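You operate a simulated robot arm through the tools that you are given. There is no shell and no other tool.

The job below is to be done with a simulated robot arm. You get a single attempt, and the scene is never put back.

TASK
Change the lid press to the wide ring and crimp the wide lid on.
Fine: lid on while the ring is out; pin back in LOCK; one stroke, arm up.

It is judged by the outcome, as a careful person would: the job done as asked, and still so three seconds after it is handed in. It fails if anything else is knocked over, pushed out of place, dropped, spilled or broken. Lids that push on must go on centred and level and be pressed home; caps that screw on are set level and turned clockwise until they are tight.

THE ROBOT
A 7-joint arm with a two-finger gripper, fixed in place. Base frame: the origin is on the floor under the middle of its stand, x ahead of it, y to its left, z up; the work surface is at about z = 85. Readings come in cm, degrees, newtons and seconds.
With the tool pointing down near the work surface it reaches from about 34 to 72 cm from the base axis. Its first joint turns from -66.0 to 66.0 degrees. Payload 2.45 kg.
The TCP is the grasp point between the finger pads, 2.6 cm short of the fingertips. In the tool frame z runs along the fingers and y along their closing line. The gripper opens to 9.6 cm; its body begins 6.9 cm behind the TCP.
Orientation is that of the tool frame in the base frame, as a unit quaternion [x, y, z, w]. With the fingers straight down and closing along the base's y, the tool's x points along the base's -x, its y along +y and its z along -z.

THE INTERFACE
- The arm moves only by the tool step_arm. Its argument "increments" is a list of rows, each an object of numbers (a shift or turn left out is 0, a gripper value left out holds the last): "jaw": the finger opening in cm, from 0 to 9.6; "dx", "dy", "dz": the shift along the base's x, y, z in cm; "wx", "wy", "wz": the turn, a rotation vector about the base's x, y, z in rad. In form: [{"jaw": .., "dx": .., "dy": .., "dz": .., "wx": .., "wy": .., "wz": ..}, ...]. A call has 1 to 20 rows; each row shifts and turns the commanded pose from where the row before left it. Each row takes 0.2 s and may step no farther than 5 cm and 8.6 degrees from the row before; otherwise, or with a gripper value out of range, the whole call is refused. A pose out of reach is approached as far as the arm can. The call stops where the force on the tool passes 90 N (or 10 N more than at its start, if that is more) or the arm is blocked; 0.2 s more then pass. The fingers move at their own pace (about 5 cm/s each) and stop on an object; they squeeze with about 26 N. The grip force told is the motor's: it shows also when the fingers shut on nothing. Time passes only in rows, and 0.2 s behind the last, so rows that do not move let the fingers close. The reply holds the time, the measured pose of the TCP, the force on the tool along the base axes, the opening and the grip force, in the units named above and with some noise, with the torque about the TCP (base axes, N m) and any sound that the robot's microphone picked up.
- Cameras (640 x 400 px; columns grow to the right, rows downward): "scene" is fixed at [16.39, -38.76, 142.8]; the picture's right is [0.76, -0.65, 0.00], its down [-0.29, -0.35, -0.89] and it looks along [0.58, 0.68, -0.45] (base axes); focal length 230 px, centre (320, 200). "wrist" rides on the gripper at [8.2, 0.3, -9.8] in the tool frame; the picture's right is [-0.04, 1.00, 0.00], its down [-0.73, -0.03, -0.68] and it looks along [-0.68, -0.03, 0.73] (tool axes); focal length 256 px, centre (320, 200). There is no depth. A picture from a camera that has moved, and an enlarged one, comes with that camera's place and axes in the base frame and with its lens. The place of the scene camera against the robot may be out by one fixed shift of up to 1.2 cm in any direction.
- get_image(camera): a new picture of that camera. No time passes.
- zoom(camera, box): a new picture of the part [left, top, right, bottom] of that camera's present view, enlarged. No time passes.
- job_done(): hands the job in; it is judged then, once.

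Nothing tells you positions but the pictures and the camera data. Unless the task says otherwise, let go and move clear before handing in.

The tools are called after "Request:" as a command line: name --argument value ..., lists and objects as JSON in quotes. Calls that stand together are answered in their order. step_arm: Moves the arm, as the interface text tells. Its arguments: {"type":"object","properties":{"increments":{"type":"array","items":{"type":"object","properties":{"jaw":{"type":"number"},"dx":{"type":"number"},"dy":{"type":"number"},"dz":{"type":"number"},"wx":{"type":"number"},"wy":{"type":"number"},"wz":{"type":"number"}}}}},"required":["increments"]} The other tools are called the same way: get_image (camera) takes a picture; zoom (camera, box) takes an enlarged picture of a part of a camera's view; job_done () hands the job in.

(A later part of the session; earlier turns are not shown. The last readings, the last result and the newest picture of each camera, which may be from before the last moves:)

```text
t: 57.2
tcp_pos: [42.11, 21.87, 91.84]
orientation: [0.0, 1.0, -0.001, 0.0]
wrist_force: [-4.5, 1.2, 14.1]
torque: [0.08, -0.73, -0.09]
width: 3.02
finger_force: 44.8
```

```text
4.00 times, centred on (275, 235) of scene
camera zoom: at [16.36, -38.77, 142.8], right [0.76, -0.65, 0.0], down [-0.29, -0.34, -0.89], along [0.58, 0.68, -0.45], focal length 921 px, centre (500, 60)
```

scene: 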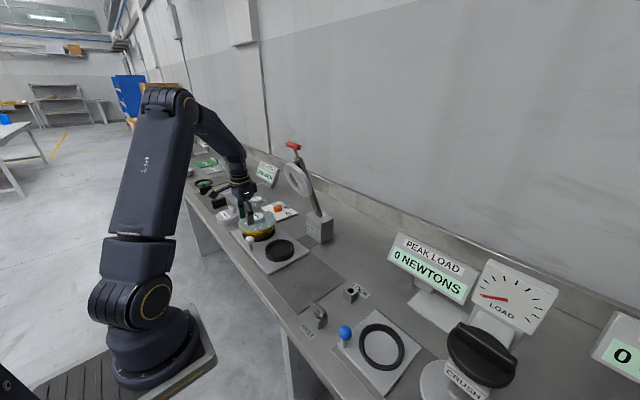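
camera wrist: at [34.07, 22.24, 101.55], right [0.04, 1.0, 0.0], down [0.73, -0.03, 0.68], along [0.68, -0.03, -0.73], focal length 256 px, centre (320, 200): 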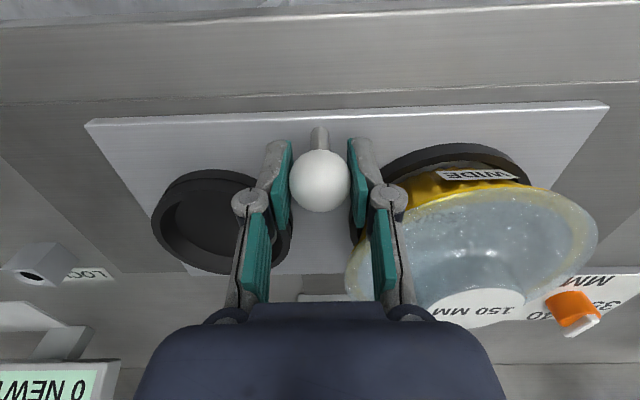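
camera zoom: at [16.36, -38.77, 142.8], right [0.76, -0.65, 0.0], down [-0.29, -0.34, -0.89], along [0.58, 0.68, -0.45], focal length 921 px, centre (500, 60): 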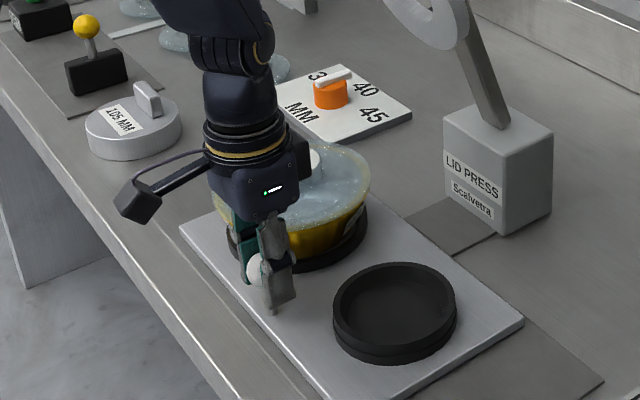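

The lid has not shifted on the bowl, and about 8 cm of travel remains. Continuing smoothly.

Request:
step_arm --increments '[{"dy": -0.2, "dz": 0.05, "dx": -0.02}, {"dy": -0.4}, {"dy": -0.5}, {"dy": -0.5}, {"dy": -0.5}, {"dy": -0.5}, {"dy": -0.4}, {"dy": -0.2}, {}]'

Request:
step_arm --increments '[{"dy": -0.2}, {"dy": -0.4}, {"dy": -0.5}, {"dy": -0.5}, {"dy": -0.4}, {"dy": -0.2}, {}]'

```text
t: 59.2
tcp_pos: [42.3, 18.81, 91.84]
orientation: [-0.001, 1.0, -0.002, 0.0]
wrist_force: [8.9, 2.3, 3.4]
torque: [0.05, -0.35, 0.01]
width: 3.01
finger_force: 44.7
```

```text
t: 60.8
tcp_pos: [42.21, 16.54, 91.7]
orientation: [-0.001, 1.0, -0.001, -0.001]
wrist_force: [1.4, 1.4, 16.4]
torque: [0.03, 0.23, 0.04]
width: 3.02
finger_force: 44.8
```

About 2.6 cm left to the expected index position. Slowing right down and watching the force along y for the stop.

Request:
step_arm --increments '[{"dy": -0.2, "dz": 0.03}, {"dy": -0.3}, {"dy": -0.3}, {"dy": -0.3}, {"dy": -0.2}, {"dy": -0.2}, {}]'

Request:
step_arm --increments '[{"dy": -0.15}, {"dy": -0.15}, {"dy": -0.1}, {"dy": -0.1}, {}]'

Request:
get_image --camera "wrist"

Request:
zoom --camera "scene" --box '[235, 180, 355, 290]'

```text
t: 62.4
tcp_pos: [42.3, 15.03, 91.79]
orientation: [-0.001, 1.0, -0.001, -0.002]
wrist_force: [8.6, 2.1, -32.2]
torque: [-0.01, -0.35, -0.01]
width: 3.02
finger_force: 45.5
```

```text
t: 63.6
tcp_pos: [42.13, 14.56, 91.83]
orientation: [-0.002, 1.0, -0.001, -0.001]
wrist_force: [9.7, 0.9, -32.2]
torque: [0.01, 0.19, 0.08]
width: 3.01
finger_force: 45.3
```

```text
taken
camera wrist: at [34.08, 14.85, 101.59], right [0.04, 1.0, 0.0], down [0.73, -0.03, 0.68], along [0.68, -0.03, -0.74], focal length 256 px, centre (320, 200)
```

wrist: 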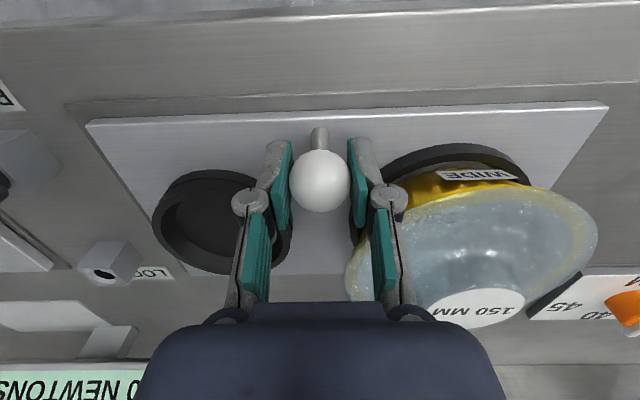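

```text
3.64 times, centred on (295, 235) of scene
camera zoom: at [16.46, -38.75, 142.8], right [0.76, -0.65, 0.0], down [-0.29, -0.35, -0.89], along [0.58, 0.68, -0.45], focal length 838 px, centre (411, 73)
```

zoom: 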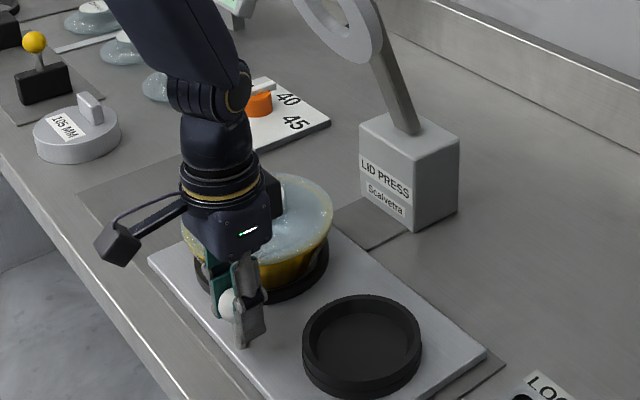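

The carriage is about 0.6 cm from the expected position. First I'll relieve the vertical load (-32 N), then finish the slide.

Request:
step_arm --increments '[{"dz": -0.03}, {}]'

Request:
step_arm --increments '[{"dy": -0.1}, {"dy": -0.1}, {"dy": -0.1}, {}]'

```text
t: 64.2
tcp_pos: [42.19, 14.57, 91.8]
orientation: [-0.001, 1.0, -0.001, 0.0]
wrist_force: [7.3, -0.3, -13.8]
torque: [-0.07, 0.9, -0.02]
width: 3.03
finger_force: 45.0
```

```text
t: 65.2
tcp_pos: [42.25, 14.41, 91.85]
orientation: [-0.001, 1.0, -0.001, 0.0]
wrist_force: [6.0, 0.8, -13.3]
torque: [0.04, -0.62, 0.03]
width: 3.01
finger_force: 45.0
```

Travel so far is 16.6 cm with no stop felt. Continuing in 1 mm steps.

Request:
step_arm --increments '[{"dy": -0.1}, {"dy": -0.1}, {}]'

Request:
step_arm --increments '[{"dy": -0.1}, {"dy": -0.1}, {}]'

```text
t: 66.0
tcp_pos: [42.24, 14.05, 91.79]
orientation: [-0.001, 1.0, -0.001, 0.0]
wrist_force: [9.4, 1.2, -9.2]
torque: [-0.01, 0.1, 0.02]
width: 3.04
finger_force: 44.7
```

```text
t: 66.8
tcp_pos: [42.11, 14.12, 91.7]
orientation: [-0.002, 1.0, 0.0, 0.0]
wrist_force: [6.9, 14.7, 3.7]
torque: [0.13, 0.84, -0.15]
width: 3.03
finger_force: 45.1
```

Fy jumped to 14.7 N at about 17 cm of travel — that matches the nest spacing, so this should be the end stop. One more millimetre to confirm.

Request:
step_arm --increments '[{"dy": -0.1}, {}]'

Request:
get_image --camera "wrist"

Request:
zoom --camera "scene" --box '[235, 180, 355, 290]'

```text
t: 67.4
tcp_pos: [42.13, 13.92, 91.84]
orientation: [-0.002, 1.0, 0.0, 0.002]
wrist_force: [6.7, 29.8, -0.7]
torque: [0.18, 0.32, -0.11]
width: 3.0
finger_force: 44.7
```

```text
taken
camera wrist: at [34.03, 14.23, 101.57], right [0.04, 1.0, 0.0], down [0.73, -0.03, 0.68], along [0.68, -0.02, -0.73], focal length 256 px, centre (320, 200)
```

wrist: 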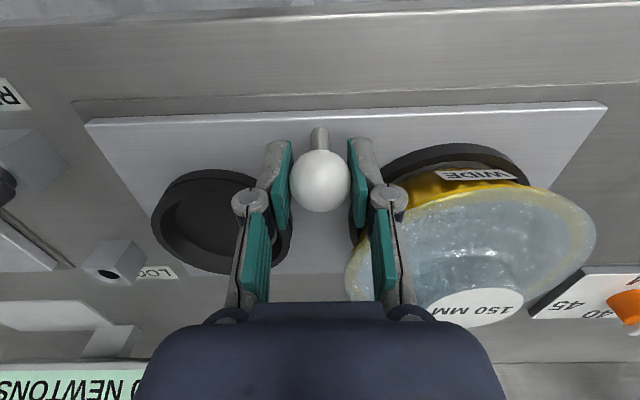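

```text
3.64 times, centred on (295, 235) of scene
camera zoom: at [16.41, -38.68, 142.82], right [0.76, -0.65, 0.0], down [-0.29, -0.35, -0.89], along [0.58, 0.68, -0.45], focal length 838 px, centre (411, 73)
```

zoom: 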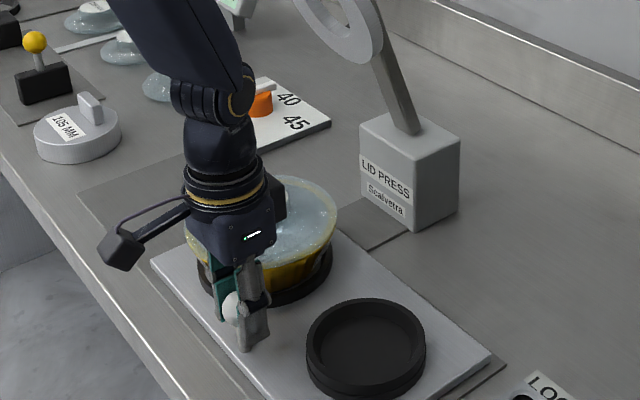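

That's a firm stop (30 N), with the wide nest now in line with the press. I'll unload the push, open the jaw and lift away.

Request:
step_arm --increments '[{"dy": 0.08}, {"dy": 0.08}, {}]'

Request:
step_arm --increments '[{"jaw": 3.8}, {"jaw": 4.6}, {}, {"dz": 1}, {"dz": 2}, {"dz": 3}, {"dz": 3}, {"dz": 3}, {}]'

Request:
get_image --camera "wrist"

Request:
zoom --camera "scene" --box '[235, 170, 355, 290]'

```text
t: 68.2
tcp_pos: [42.15, 13.91, 91.91]
orientation: [-0.002, 1.0, -0.001, -0.001]
wrist_force: [2.7, 23.5, 9.5]
torque: [0.1, -0.59, 0.21]
width: 3.02
finger_force: 44.6
```

```text
t: 70.2
tcp_pos: [42.2, 14.09, 103.87]
orientation: [-0.001, 1.0, -0.001, -0.001]
wrist_force: [-0.7, -0.8, -0.2]
torque: [0.0, 0.01, 0.0]
width: 4.61
finger_force: 0.0
```

```text
taken
camera wrist: at [34.1, 14.25, 113.58], right [0.04, 1.0, 0.0], down [0.73, -0.03, 0.68], along [0.68, -0.03, -0.73], focal length 256 px, centre (320, 200)
```

wrist: 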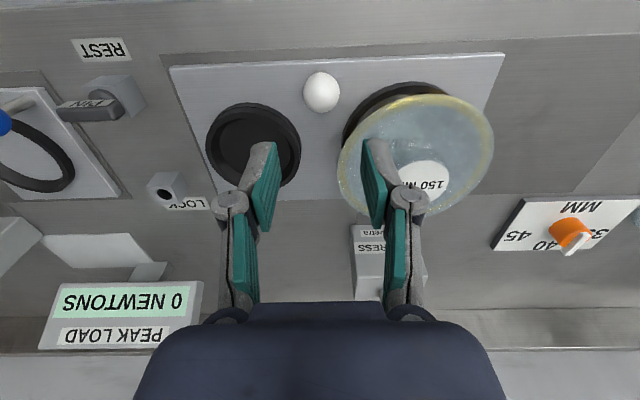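

```text
3.33 times, centred on (295, 230) of scene
camera zoom: at [16.39, -38.76, 142.8], right [0.76, -0.65, 0.0], down [-0.29, -0.35, -0.89], along [0.58, 0.68, -0.45], focal length 768 px, centre (403, 100)
```

zoom: 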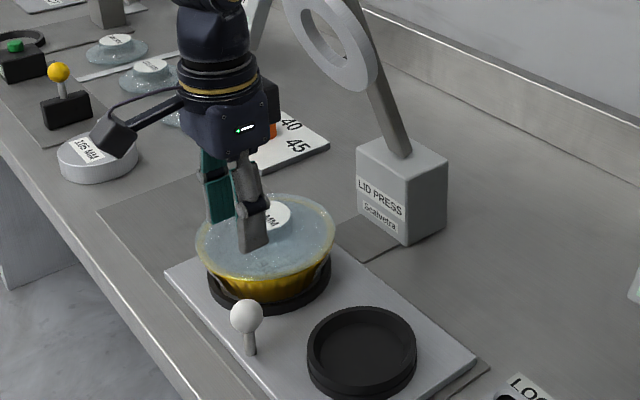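

The carriage is indexed and the bowl with its lid sits in line with the press. Now returning to the pin in REST to put it back in LOCK.

Request:
step_arm --increments '[{"dy": -4, "jaw": 7.0}, {"dy": -4}, {"dy": -4}, {"dy": -4}, {"dy": -4, "dx": 1.4}, {"dy": -1.62}, {"dz": -3}, {"dz": -3}, {"dz": -2.5}, {}]'

Request:
get_image --camera "wrist"

Request:
zoom --camera "scene" --box '[235, 170, 355, 290]'

```text
t: 72.4
tcp_pos: [43.64, -7.61, 95.25]
orientation: [-0.001, 1.0, -0.001, -0.001]
wrist_force: [-0.2, -1.1, 0.2]
torque: [0.01, 0.0, 0.01]
width: 6.99
finger_force: 0.0
```

```text
taken
camera wrist: at [35.5, -7.35, 105.04], right [0.04, 1.0, 0.0], down [0.73, -0.03, 0.68], along [0.68, -0.03, -0.73], focal length 256 px, centre (320, 200)
```

wrist: 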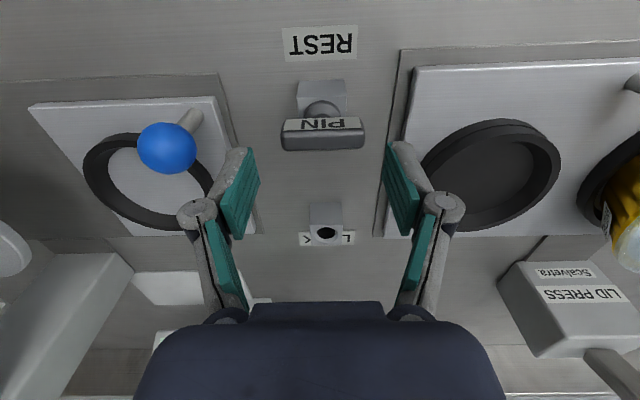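

```text
3.33 times, centred on (295, 230) of scene
camera zoom: at [16.39, -38.76, 142.8], right [0.76, -0.65, 0.0], down [-0.29, -0.35, -0.89], along [0.58, 0.68, -0.45], focal length 768 px, centre (403, 100)
```

zoom: 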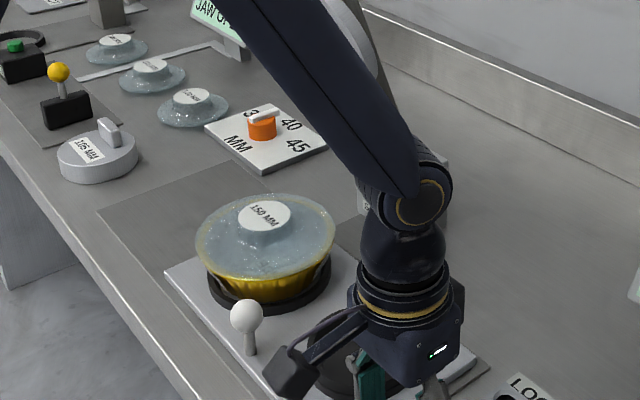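

Request:
step_arm --increments '[{"dz": -2}, {"dz": -1.8}, {"dz": -1.0}, {}]'

Request:
step_arm --increments '[{"jaw": 5.6}, {"jaw": 4.5}, {}, {}]'

Request:
get_image --camera "wrist"

```text
t: 73.4
tcp_pos: [43.72, -7.76, 90.5]
orientation: [0.0, 1.0, 0.0, 0.0]
wrist_force: [-0.1, 0.6, 0.2]
torque: [0.0, -0.02, -0.01]
width: 6.96
finger_force: 0.0
```

```text
t: 74.4
tcp_pos: [43.77, -7.66, 90.56]
orientation: [-0.002, 1.0, -0.001, -0.001]
wrist_force: [0.2, 12.8, 4.1]
torque: [0.25, 0.0, -0.05]
width: 5.07
finger_force: 25.8
```

```text
taken
camera wrist: at [35.53, -7.39, 100.31], right [0.04, 1.0, 0.0], down [0.73, -0.03, 0.68], along [0.68, -0.03, -0.73], focal length 256 px, centre (320, 200)
```

wrist: 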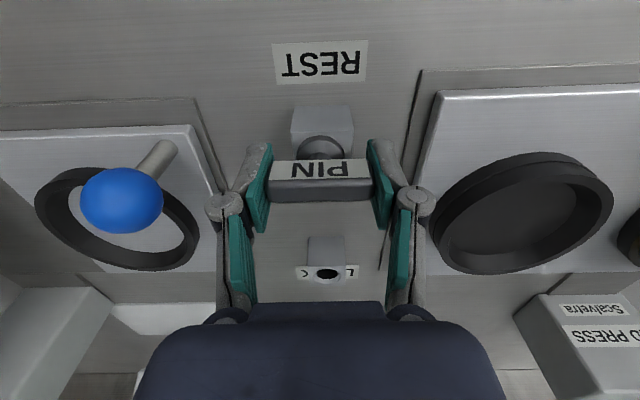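

Gripped, but Fy of 12.8 N shows I'm about a millimetre low in y. Easing that off, then pulling the pin straight up.

Request:
step_arm --increments '[{"dy": 0.08}, {}]'

Request:
step_arm --increments '[{"dz": 0.3}, {"dz": 0.4}, {"dz": 0.5}, {"dz": 0.7}, {"dz": 0.8}, {"dz": 1}, {"dz": 1}, {"dz": 1}, {"dz": 1.5}, {"dz": 1.3}, {}]'

Request:
zoom --camera "wrist" --box '[290, 55, 350, 135]'

Request:
zoom --camera "wrist" --box '[280, 50, 370, 220]'

```text
t: 75.0
tcp_pos: [43.77, -7.56, 90.48]
orientation: [-0.002, 1.0, -0.001, 0.0]
wrist_force: [1.4, 11.3, 3.4]
torque: [0.21, -0.04, 0.0]
width: 5.08
finger_force: 25.9
```

```text
t: 77.4
tcp_pos: [43.53, -7.62, 99.01]
orientation: [-0.001, 1.0, -0.001, -0.001]
wrist_force: [0.6, -0.2, -0.9]
torque: [-0.02, 0.02, 0.02]
width: 5.08
finger_force: 26.3
```

```text
5.00 times, centred on (320, 95) of wrist
camera zoom: at [35.41, -7.37, 108.73], right [0.04, 1.0, 0.0], down [0.73, -0.03, 0.68], along [0.68, -0.03, -0.73], focal length 1280 px, centre (320, 725)
```

zoom: 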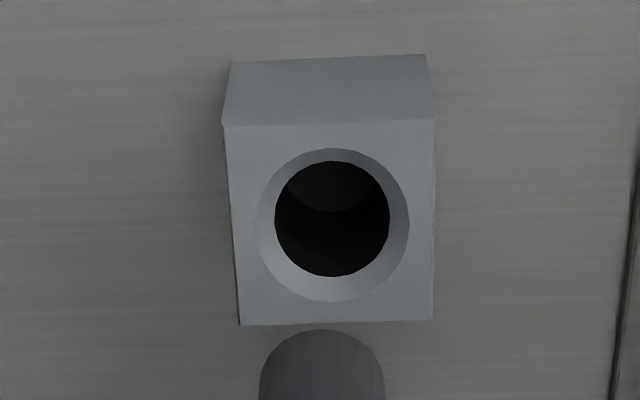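

```text
2.35 times, centred on (325, 135) of wrist
camera zoom: at [35.41, -7.37, 108.73], right [0.04, 1.0, 0.0], down [0.73, -0.03, 0.68], along [0.68, -0.03, -0.73], focal length 602 px, centre (308, 353)
```

zoom: 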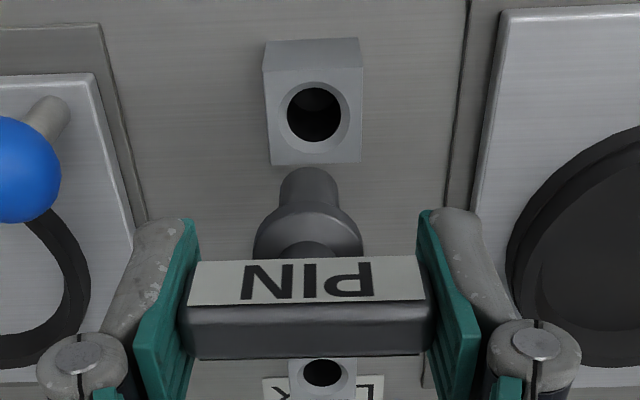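

The pin is free again. From the pixel offsets, aligning over LOCK needs about +12.7 cm in x and +0.07 in y; then I'll verify against the reference (target hole at about (328, 204) in the crop).

Request:
step_arm --increments '[{"dx": 3}, {"dx": 4}, {"dx": 3.5, "dy": 0.07}, {"dx": 2.2}, {}, {}]'

Request:
zoom --camera "wrist" --box '[290, 55, 350, 135]'

Request:
zoom --camera "wrist" --box '[280, 50, 370, 220]'

Request:
zoom --camera "scene" --box '[310, 220, 390, 320]'

```text
t: 78.8
tcp_pos: [56.38, -7.41, 98.8]
orientation: [-0.001, 1.0, -0.001, -0.002]
wrist_force: [-0.4, -0.4, -1.7]
torque: [-0.01, -0.02, -0.01]
width: 5.05
finger_force: 25.9
```

```text
5.00 times, centred on (320, 95) of wrist
camera zoom: at [48.23, -7.15, 108.69], right [0.04, 1.0, 0.0], down [0.73, -0.03, 0.68], along [0.68, -0.03, -0.73], focal length 1280 px, centre (320, 725)
```

zoom: 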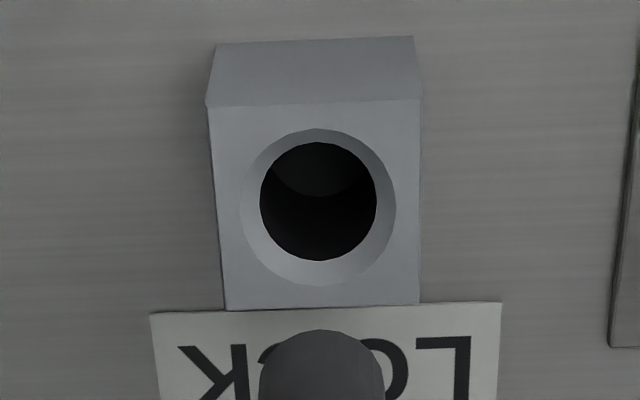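

```text
2.35 times, centred on (325, 135) of wrist
camera zoom: at [48.23, -7.15, 108.69], right [0.04, 1.0, 0.0], down [0.73, -0.03, 0.68], along [0.68, -0.03, -0.73], focal length 602 px, centre (308, 353)
```

zoom: 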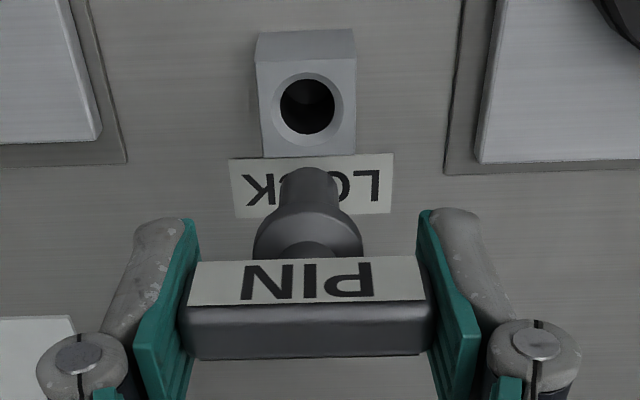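

```text
4.00 times, centred on (350, 270) of scene
camera zoom: at [16.4, -38.76, 142.8], right [0.76, -0.65, 0.0], down [-0.29, -0.35, -0.89], along [0.58, 0.68, -0.45], focal length 921 px, centre (200, -80)
```

zoom: 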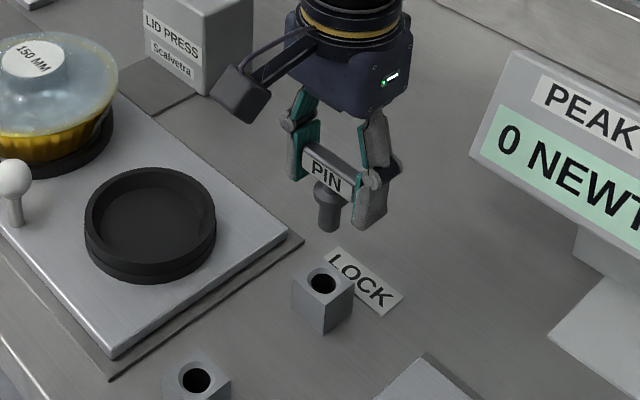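

The hole is at (318, 201) versus the target (328, 204): I'm about 0.15 cm too far in +y. Correcting.

Request:
step_arm --increments '[{"dy": -0.15, "dx": -0.04}, {}, {}]'

Request:
zoom --camera "wrist" --box '[290, 55, 350, 135]'

```text
t: 79.6
tcp_pos: [56.22, -7.65, 98.96]
orientation: [-0.001, 1.0, -0.001, -0.001]
wrist_force: [-0.1, -0.1, -3.0]
torque: [0.0, -0.03, 0.01]
width: 5.08
finger_force: 26.1
```

```text
5.00 times, centred on (320, 95) of wrist
camera zoom: at [48.11, -7.3, 108.74], right [0.04, 1.0, 0.0], down [0.73, -0.03, 0.68], along [0.68, -0.03, -0.73], focal length 1280 px, centre (320, 725)
```

zoom: 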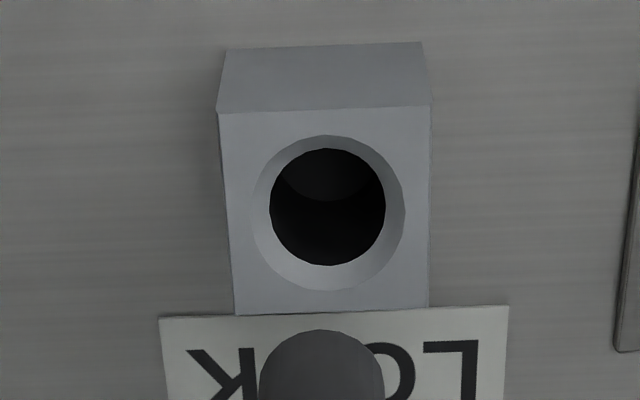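

Aligned to within half a millimetre. Lowering the pin into LOCK.

Request:
step_arm --increments '[{"dz": -1.5, "dx": 0.03}, {"dz": -1.5}, {"dz": -1.2}, {"dz": -0.6}, {"dz": -0.5}, {"dz": -0.5}, {"dz": -0.5}, {"dz": -0.5}, {"dz": -0.5}, {"dz": -0.5}, {"dz": -0.4}, {}]'

Request:
get_image --camera "wrist"

Request:
zoom --camera "scene" --box '[310, 230, 390, 320]'

```text
t: 82.2
tcp_pos: [56.34, -7.6, 90.64]
orientation: [-0.001, 1.0, -0.001, 0.0]
wrist_force: [-0.2, 4.9, -0.9]
torque: [0.09, -0.01, -0.01]
width: 5.07
finger_force: 25.7
```

```text
taken
camera wrist: at [48.13, -7.36, 100.56], right [0.04, 1.0, 0.0], down [0.73, -0.03, 0.68], along [0.68, -0.03, -0.73], focal length 256 px, centre (320, 200)
```

wrist: 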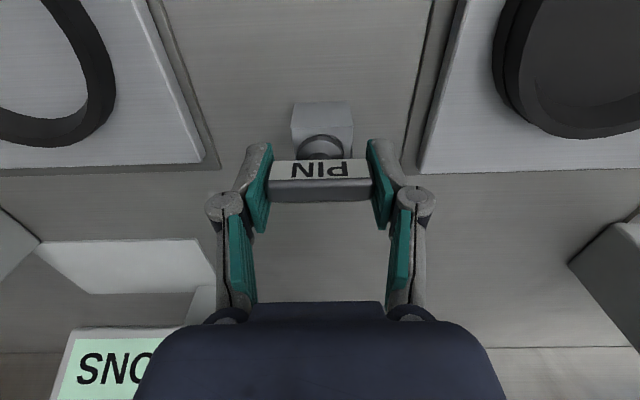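

```text
4.44 times, centred on (350, 275) of scene
camera zoom: at [16.4, -38.75, 142.8], right [0.76, -0.65, 0.0], down [-0.29, -0.35, -0.89], along [0.58, 0.68, -0.45], focal length 1024 px, centre (187, -133)
```

zoom: 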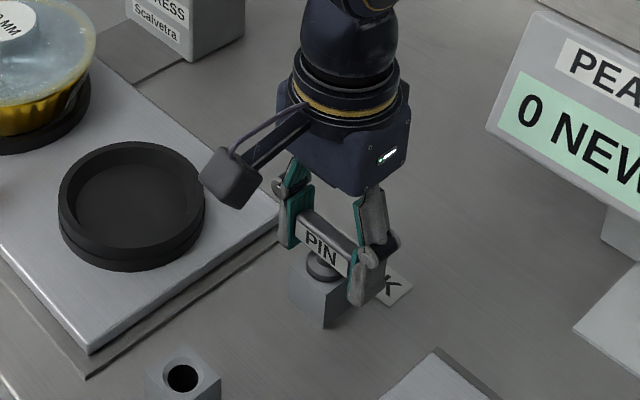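

The pin is going into LOCK with little resistance. Lowering the last few millimetres until it seats.

Request:
step_arm --increments '[{"dz": -0.15, "dy": 0.03}, {"dz": -0.1}, {}]'

Request:
step_arm --increments '[{"dz": -0.1}, {}]'

```text
t: 83.0
tcp_pos: [56.29, -7.63, 90.42]
orientation: [-0.001, 1.0, -0.001, -0.001]
wrist_force: [-1.9, 4.3, 2.2]
torque: [0.05, 0.02, -0.03]
width: 5.09
finger_force: 26.0
```

```text
t: 83.6
tcp_pos: [56.22, -7.63, 90.55]
orientation: [-0.001, 1.0, 0.0, 0.0]
wrist_force: [-4.2, 6.6, 14.1]
torque: [0.12, 0.17, 0.0]
width: 5.08
finger_force: 25.9
```

Fz rose to 14 N: the pin's collar is seated in LOCK. Releasing and lifting to inspect.

Request:
step_arm --increments '[{"jaw": 6.0}, {"jaw": 7.0}, {}, {"dz": 1}, {"dz": 2}, {"dz": 3}, {"dz": 4}, {"dz": 2}, {}]'

Request:
zoom --camera "scene" --box '[320, 260, 380, 320]'

Request:
get_image --camera "wrist"

Request:
get_image --camera "scene"

```text
t: 85.6
tcp_pos: [56.24, -7.57, 102.64]
orientation: [0.0, 1.0, -0.001, -0.001]
wrist_force: [-0.4, -0.8, -0.5]
torque: [-0.01, 0.0, 0.0]
width: 7.0
finger_force: 0.1
```

```text
6.67 times, centred on (350, 290) of scene
camera zoom: at [16.39, -38.76, 142.8], right [0.76, -0.65, 0.0], down [-0.29, -0.35, -0.89], along [0.58, 0.68, -0.45], focal length 1535 px, centre (120, -400)
```

zoom: 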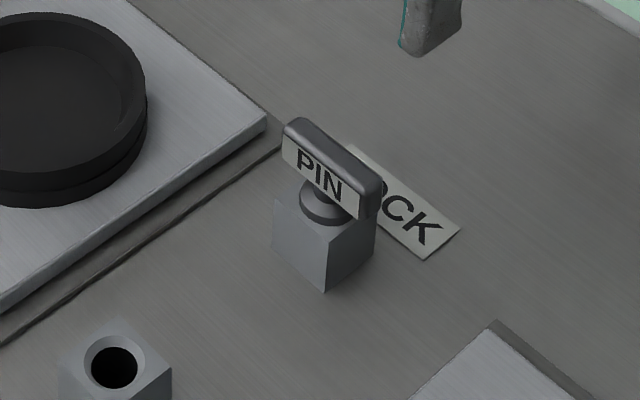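

```text
taken
camera wrist: at [48.1, -7.28, 112.39], right [0.04, 1.0, 0.0], down [0.73, -0.03, 0.68], along [0.68, -0.03, -0.73], focal length 256 px, centre (320, 200)
```

wrist: 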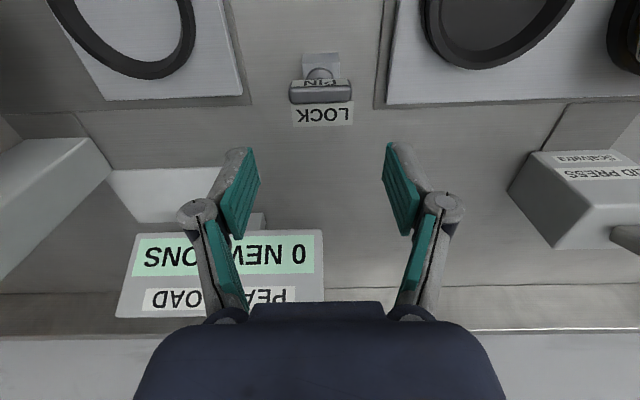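

```text
taken
```

scene: 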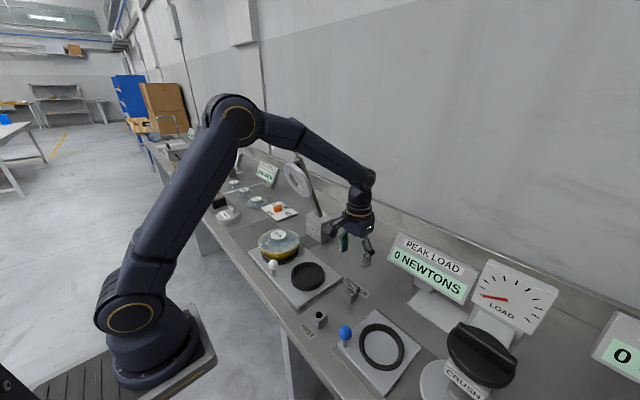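

The pin is back in LOCK, seated. Now I go back to a vantage in front of the press to check the lid and locate the red handle precisely.

Request:
step_arm --increments '[{"dx": -3, "dz": 3}, {"dx": -3, "dz": 3}, {"dx": -3, "dz": 3}, {"dx": -3, "dz": 3}, {"dx": -3, "dz": 3}, {"dx": -3, "dz": 3}, {"dx": -2, "dz": 3, "dy": 2}, {"dz": 3, "dy": 4}, {"dy": 4.5}, {"dy": 4.5}, {"dy": 4.5}, {"dy": 4.5}, {"dy": 4.5}, {"dy": 2}, {}]'

Request:
get_image --camera "wrist"

Request:
get_image --camera "scene"

```text
t: 88.8
tcp_pos: [36.3, 22.68, 126.59]
orientation: [-0.001, 1.0, 0.0, -0.001]
wrist_force: [-0.4, 0.7, -0.1]
torque: [0.01, -0.03, 0.02]
width: 7.01
finger_force: 0.1
```

```text
taken
camera wrist: at [28.19, 22.95, 136.32], right [0.04, 1.0, 0.0], down [0.73, -0.03, 0.68], along [0.68, -0.03, -0.73], focal length 256 px, centre (320, 200)
```

wrist: 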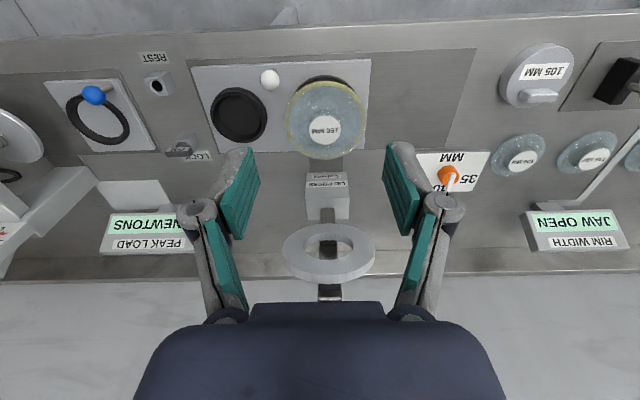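

```text
taken
```

scene: 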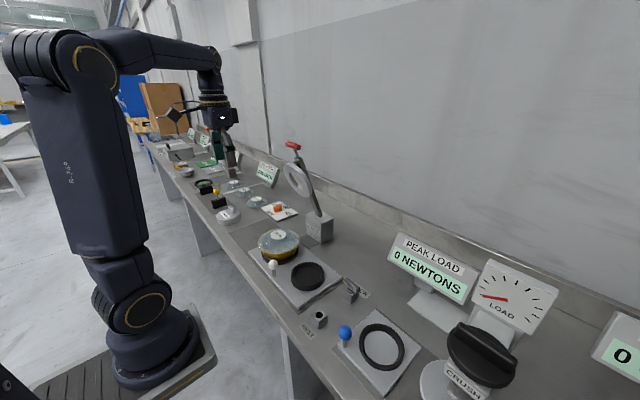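

Request:
zoom --camera "wrist" --box '[260, 60, 390, 180]'

Request:
zoom --camera "scene" --box '[240, 210, 320, 280]'

Request:
zoom --camera "scene" --box '[265, 130, 345, 250]'

Request:
zoom --camera "wrist" --box '[260, 160, 400, 310]'

```text
3.33 times, centred on (325, 120) of wrist
camera zoom: at [28.19, 22.95, 136.32], right [0.04, 1.0, 0.0], down [0.73, -0.03, 0.68], along [0.68, -0.03, -0.73], focal length 853 px, centre (303, 467)
```

zoom: 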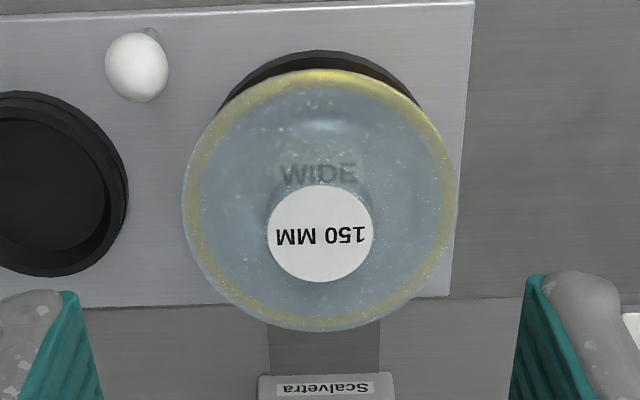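

```text
5.71 times, centred on (280, 245) of scene
camera zoom: at [16.39, -38.76, 142.8], right [0.76, -0.65, 0.0], down [-0.29, -0.35, -0.89], along [0.58, 0.68, -0.45], focal length 1316 px, centre (549, -57)
```

zoom: 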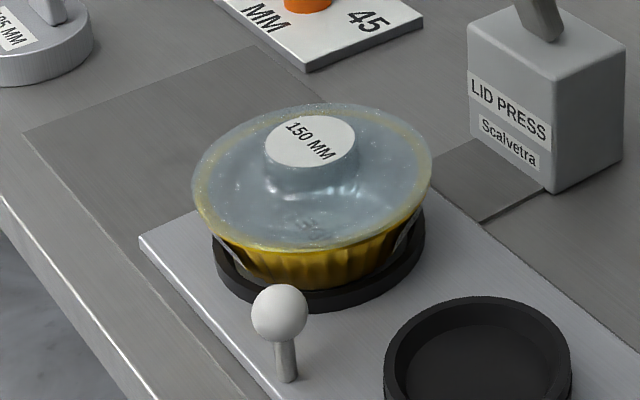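

```text
3.33 times, centred on (305, 190) of scene
camera zoom: at [16.39, -38.76, 142.8], right [0.76, -0.65, 0.0], down [-0.29, -0.35, -0.89], along [0.58, 0.68, -0.45], focal length 768 px, centre (370, 233)
```

zoom: 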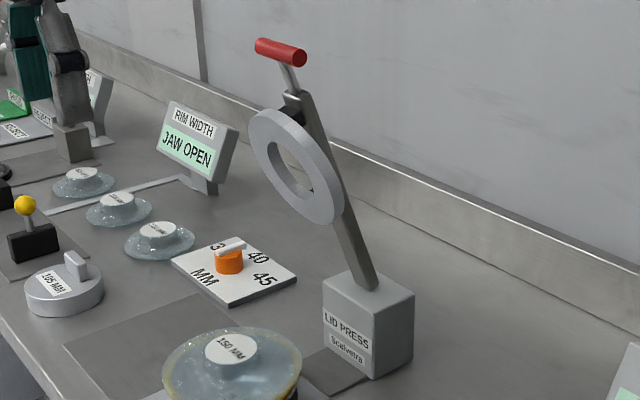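

```text
2.67 times, centred on (330, 235) of wrist
camera zoom: at [28.19, 22.95, 136.32], right [0.04, 1.0, 0.0], down [0.73, -0.03, 0.68], along [0.68, -0.03, -0.73], focal length 683 px, centre (293, 107)
```

zoom: 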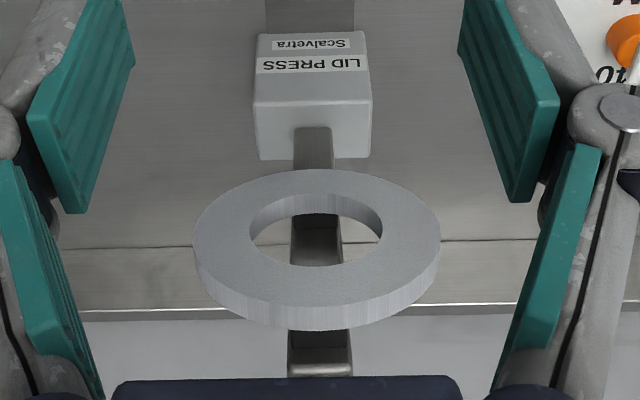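

The lid is still centred and the bowl is in line with the press (y≈22.9). The red handle works out at about (58.3, 22.9, 126) and should swing down to about (38.5, 22.9, 96); I'll turn the gripper 90° so the fingers can close across the handle.

Request:
step_arm --increments '[{"wz": 0.1309}, {"wz": 0.1309}, {"wz": 0.1309}, {"wz": 0.1309}, {"wz": 0.1309}, {"wz": 0.1309}, {"wz": 0.1309}, {"wz": 0.1309}, {"wz": 0.1309}, {"wz": 0.1309}, {"wz": 0.1309}, {"wz": 0.1309}, {}, {}]'

Request:
get_image --camera "wrist"

Request:
get_image --camera "scene"

```text
t: 91.8
tcp_pos: [36.28, 22.8, 126.42]
orientation: [0.708, -0.706, 0.001, -0.001]
wrist_force: [0.4, -0.8, 0.0]
torque: [-0.01, -0.01, 0.02]
width: 7.01
finger_force: 0.1
```

```text
taken
camera wrist: at [35.93, 14.6, 136.21], right [-1.0, 0.04, 0.0], down [0.03, 0.73, 0.68], along [0.03, 0.68, -0.73], focal length 256 px, centre (320, 200)
```

wrist: 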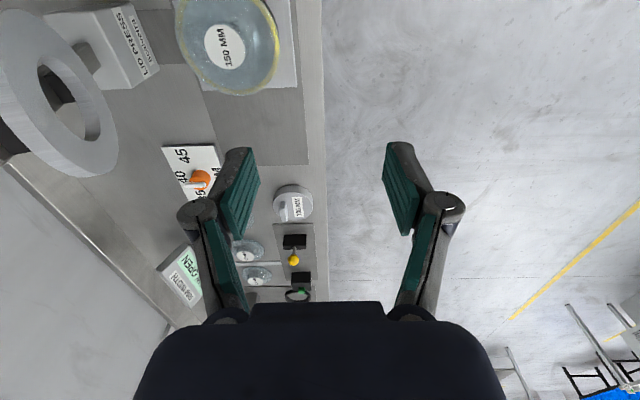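

```text
taken
```

scene: 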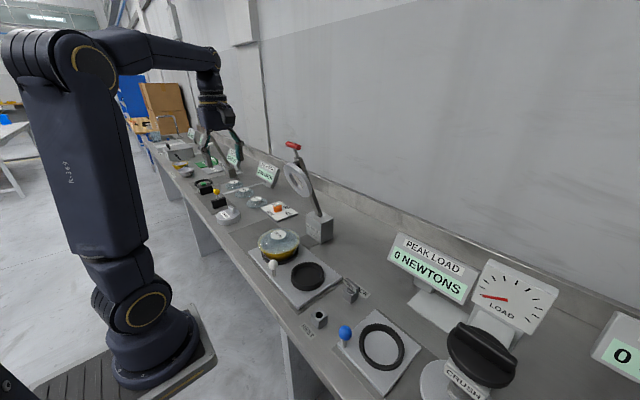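

The gripper is now turned with fingers closing along x. Next I pitch it 30° forward (to ease the reach to the raised handle) and move up in front of the handle.

Request:
step_arm --increments '[{"wy": -0.1309}, {"wy": -0.1309}, {"wy": -0.1309}, {"wy": -0.1309, "dz": 2}, {"dz": 4, "dy": -1.8}, {"dz": 3, "dx": 2}, {"dx": 4}, {"dx": 4}, {"dx": 2}, {}, {}]'

Request:
get_image --camera "wrist"

Request:
zoom --camera "scene" --box '[190, 70, 350, 190]'

```text
t: 94.2
tcp_pos: [48.39, 21.12, 135.37]
orientation: [0.683, -0.683, 0.184, -0.184]
wrist_force: [-0.1, 0.4, 0.5]
torque: [0.03, -0.01, 0.0]
width: 7.0
finger_force: 0.0
```

```text
taken
camera wrist: at [43.06, 12.85, 143.74], right [-0.86, 0.04, -0.5], down [-0.32, 0.73, 0.6], along [0.39, 0.68, -0.62], focal length 256 px, centre (320, 200)
```

wrist: 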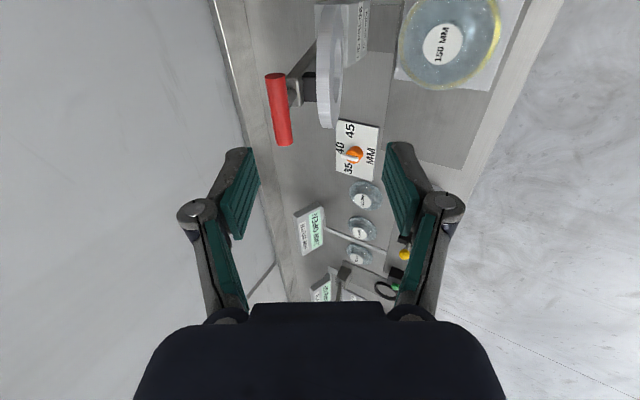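

```text
3.33 times, centred on (270, 130) of scene
camera zoom: at [16.39, -38.76, 142.8], right [0.76, -0.65, 0.0], down [-0.29, -0.35, -0.89], along [0.58, 0.68, -0.45], focal length 768 px, centre (487, 433)
```

zoom: 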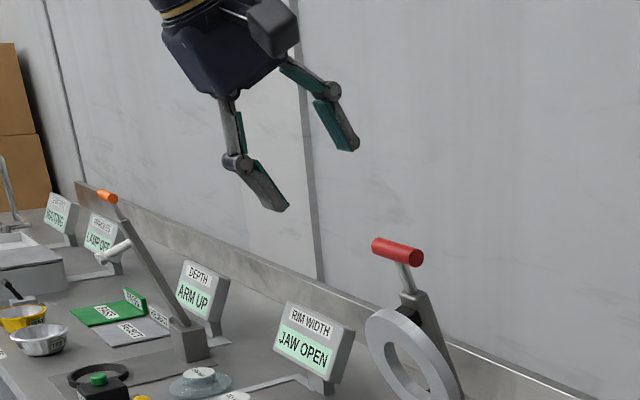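

Request:
zoom --camera "wrist" --box '[240, 40, 360, 160]'

Request:
zoom --camera "scene" --box '[270, 130, 330, 190]'

```text
3.33 times, centred on (300, 100) of wrist
camera zoom: at [43.06, 12.85, 143.74], right [-0.86, 0.04, -0.5], down [-0.32, 0.73, 0.6], along [0.39, 0.68, -0.62], focal length 853 px, centre (387, 533)
```

zoom: 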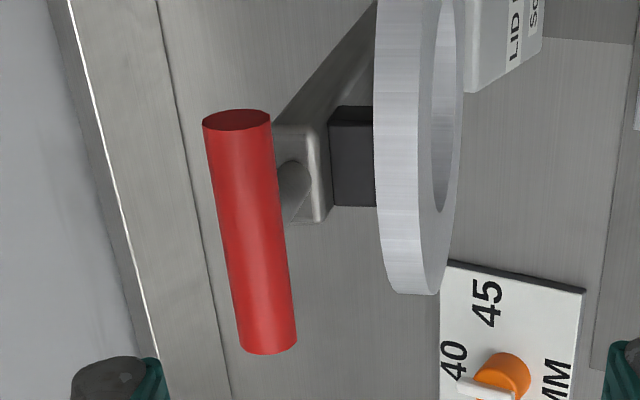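

```text
6.67 times, centred on (300, 160) of scene
camera zoom: at [16.39, -38.76, 142.8], right [0.76, -0.65, 0.0], down [-0.29, -0.35, -0.89], along [0.58, 0.68, -0.45], focal length 1535 px, centre (453, 467)
```

zoom: 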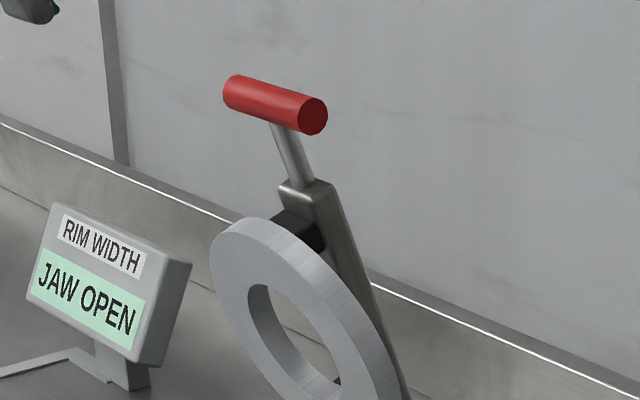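

The handle is a 1.75 cm bar, 6.5 cm long, centred near (58.2, 23.0, 125.8). I'll line up with its near-y half (clear of the stem) and advance partway along the tool axis.

Request:
step_arm --increments '[{"dx": 1.6, "dz": 0.93, "jaw": 6.0}, {"dx": 1.6, "dz": 0.92}, {"dx": 1.5, "dz": -2.6}, {"dx": 1.5, "dz": -2.6}, {}, {}]'

Request:
get_image --camera "wrist"

Request:
zoom --camera "scene" --box '[220, 80, 340, 190]'

```text
t: 95.6
tcp_pos: [54.45, 21.0, 132.1]
orientation: [-0.683, 0.683, -0.184, 0.183]
wrist_force: [0.3, -0.7, 1.2]
torque: [-0.02, 0.02, -0.02]
width: 5.99
finger_force: 0.1
```

```text
taken
camera wrist: at [49.21, 12.77, 140.38], right [-0.86, 0.04, -0.5], down [-0.32, 0.73, 0.6], along [0.39, 0.68, -0.62], focal length 256 px, centre (320, 200)
```

wrist: 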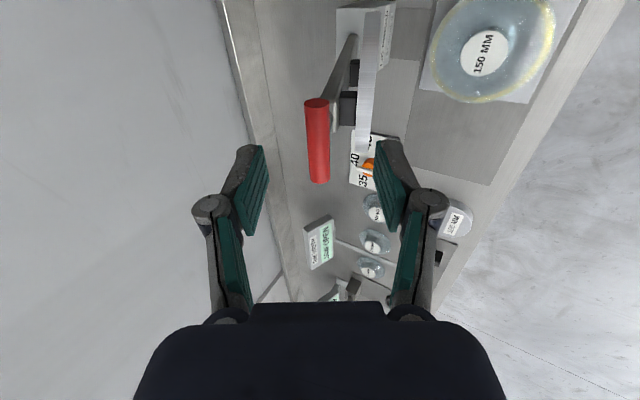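

```text
3.64 times, centred on (280, 135) of scene
camera zoom: at [16.39, -38.76, 142.8], right [0.76, -0.65, 0.0], down [-0.29, -0.35, -0.89], along [0.58, 0.68, -0.45], focal length 838 px, centre (466, 436)
```

zoom: 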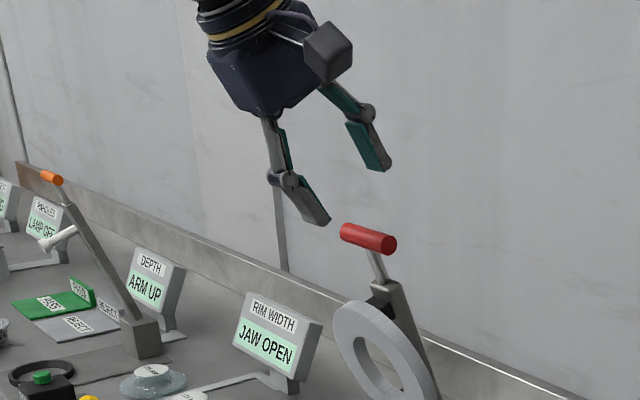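

The handle is centred between the open fingers. Advancing the rest of the way (about 6.5 cm along the tool axis) so the bar lies between the pads.

Request:
step_arm --increments '[{"dx": 1.1, "dz": -1.7}, {"dx": 1.1, "dz": -1.7}, {"dx": 0.8, "dz": -1.3}, {"dx": 0.42, "dz": -0.83}, {}]'

Request:
get_image --camera "wrist"

Request:
zoom --camera "scene" --box '[240, 100, 330, 190]'

```text
t: 96.8
tcp_pos: [57.93, 20.98, 126.44]
orientation: [0.683, -0.683, 0.184, -0.182]
wrist_force: [-0.1, 0.3, -0.4]
torque: [0.03, 0.01, 0.02]
width: 6.01
finger_force: 0.1
```

```text
taken
camera wrist: at [52.68, 12.83, 134.77], right [-0.86, 0.04, -0.5], down [-0.32, 0.73, 0.6], along [0.39, 0.68, -0.62], focal length 256 px, centre (320, 200)
```

wrist: 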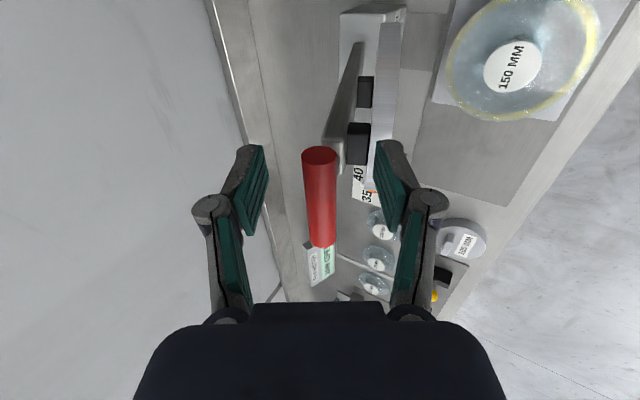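

```text
4.44 times, centred on (285, 145) of scene
camera zoom: at [16.39, -38.76, 142.8], right [0.76, -0.65, 0.0], down [-0.29, -0.35, -0.89], along [0.58, 0.68, -0.45], focal length 1024 px, centre (476, 444)
```

zoom: 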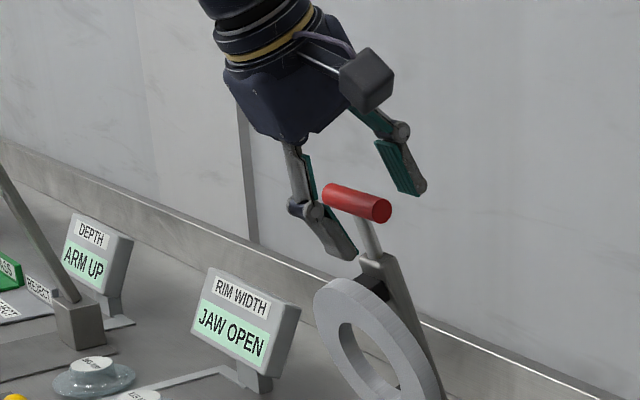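

The bar sits between the pads. Closing on it gently.

Request:
step_arm --increments '[{"jaw": 3.5}, {"jaw": 2.2}, {"jaw": 1.2}, {}, {}]'

Request:
get_image --camera "wrist"

Request:
zoom --camera "scene" --box '[260, 120, 330, 190]'

```text
t: 98.0
tcp_pos: [57.9, 20.96, 126.41]
orientation: [0.683, -0.682, 0.184, -0.183]
wrist_force: [-0.8, -0.9, -0.8]
torque: [0.04, 0.04, -0.04]
width: 1.7
finger_force: 42.5
```

```text
taken
camera wrist: at [52.66, 12.84, 134.78], right [-0.86, 0.04, -0.5], down [-0.32, 0.73, 0.6], along [0.39, 0.68, -0.62], focal length 256 px, centre (320, 200)
```

wrist: 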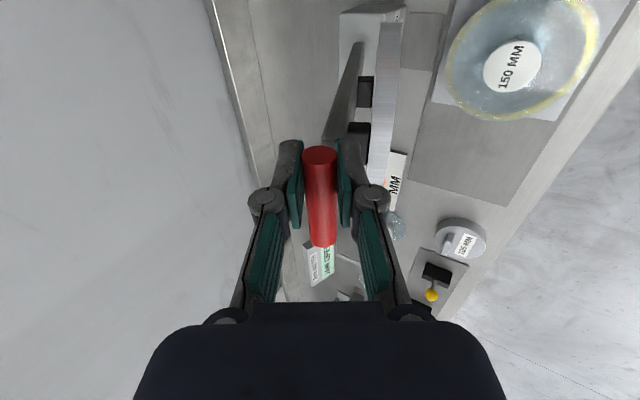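

```text
5.71 times, centred on (295, 155) of scene
camera zoom: at [16.39, -38.77, 142.8], right [0.76, -0.65, 0.0], down [-0.29, -0.35, -0.89], along [0.58, 0.68, -0.45], focal length 1316 px, centre (463, 457)
```

zoom: 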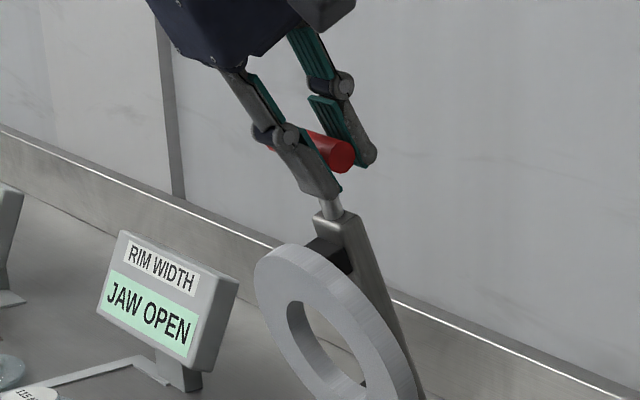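

Gripped on the bar (1.7 cm, 42 N). Starting the stroke gently along the estimated arc (pivot ≈ (69.7, 97), radius ≈ 30.5) and checking how the lever responds.

Request:
step_arm --increments '[{"dx": -0.5, "dz": -0.2}, {"dx": -0.5, "dz": -0.22}, {"dx": -0.47, "dz": -0.21}, {}]'

Request:
get_image --camera "wrist"

Request:
zoom --camera "scene" --box '[260, 120, 330, 190]'

```text
t: 99.0
tcp_pos: [56.4, 21.1, 125.92]
orientation: [0.684, -0.682, 0.184, -0.183]
wrist_force: [2.1, -1.7, -2.6]
torque: [0.37, -0.22, 0.16]
width: 1.68
finger_force: 42.7
```

```text
taken
camera wrist: at [51.18, 12.85, 134.24], right [-0.86, 0.04, -0.5], down [-0.31, 0.73, 0.6], along [0.39, 0.68, -0.62], focal length 256 px, centre (320, 200)
```

wrist: 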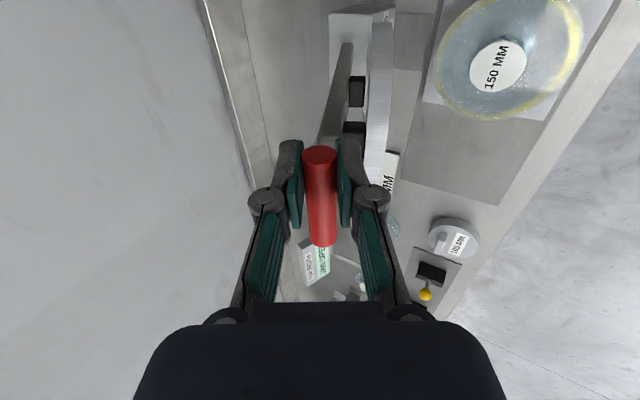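

```text
5.71 times, centred on (295, 155) of scene
camera zoom: at [16.41, -38.77, 142.8], right [0.76, -0.65, 0.0], down [-0.29, -0.34, -0.89], along [0.58, 0.68, -0.45], focal length 1316 px, centre (463, 457)
```

zoom: 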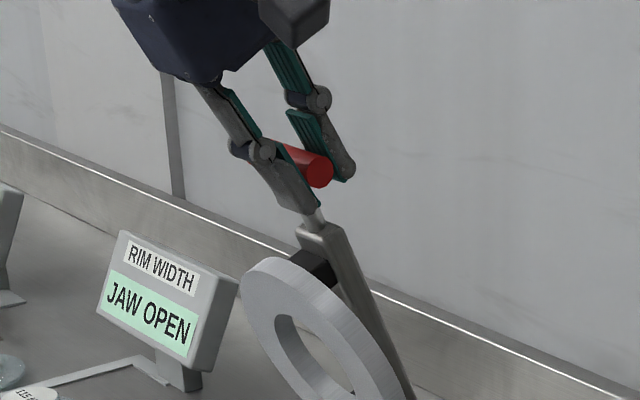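

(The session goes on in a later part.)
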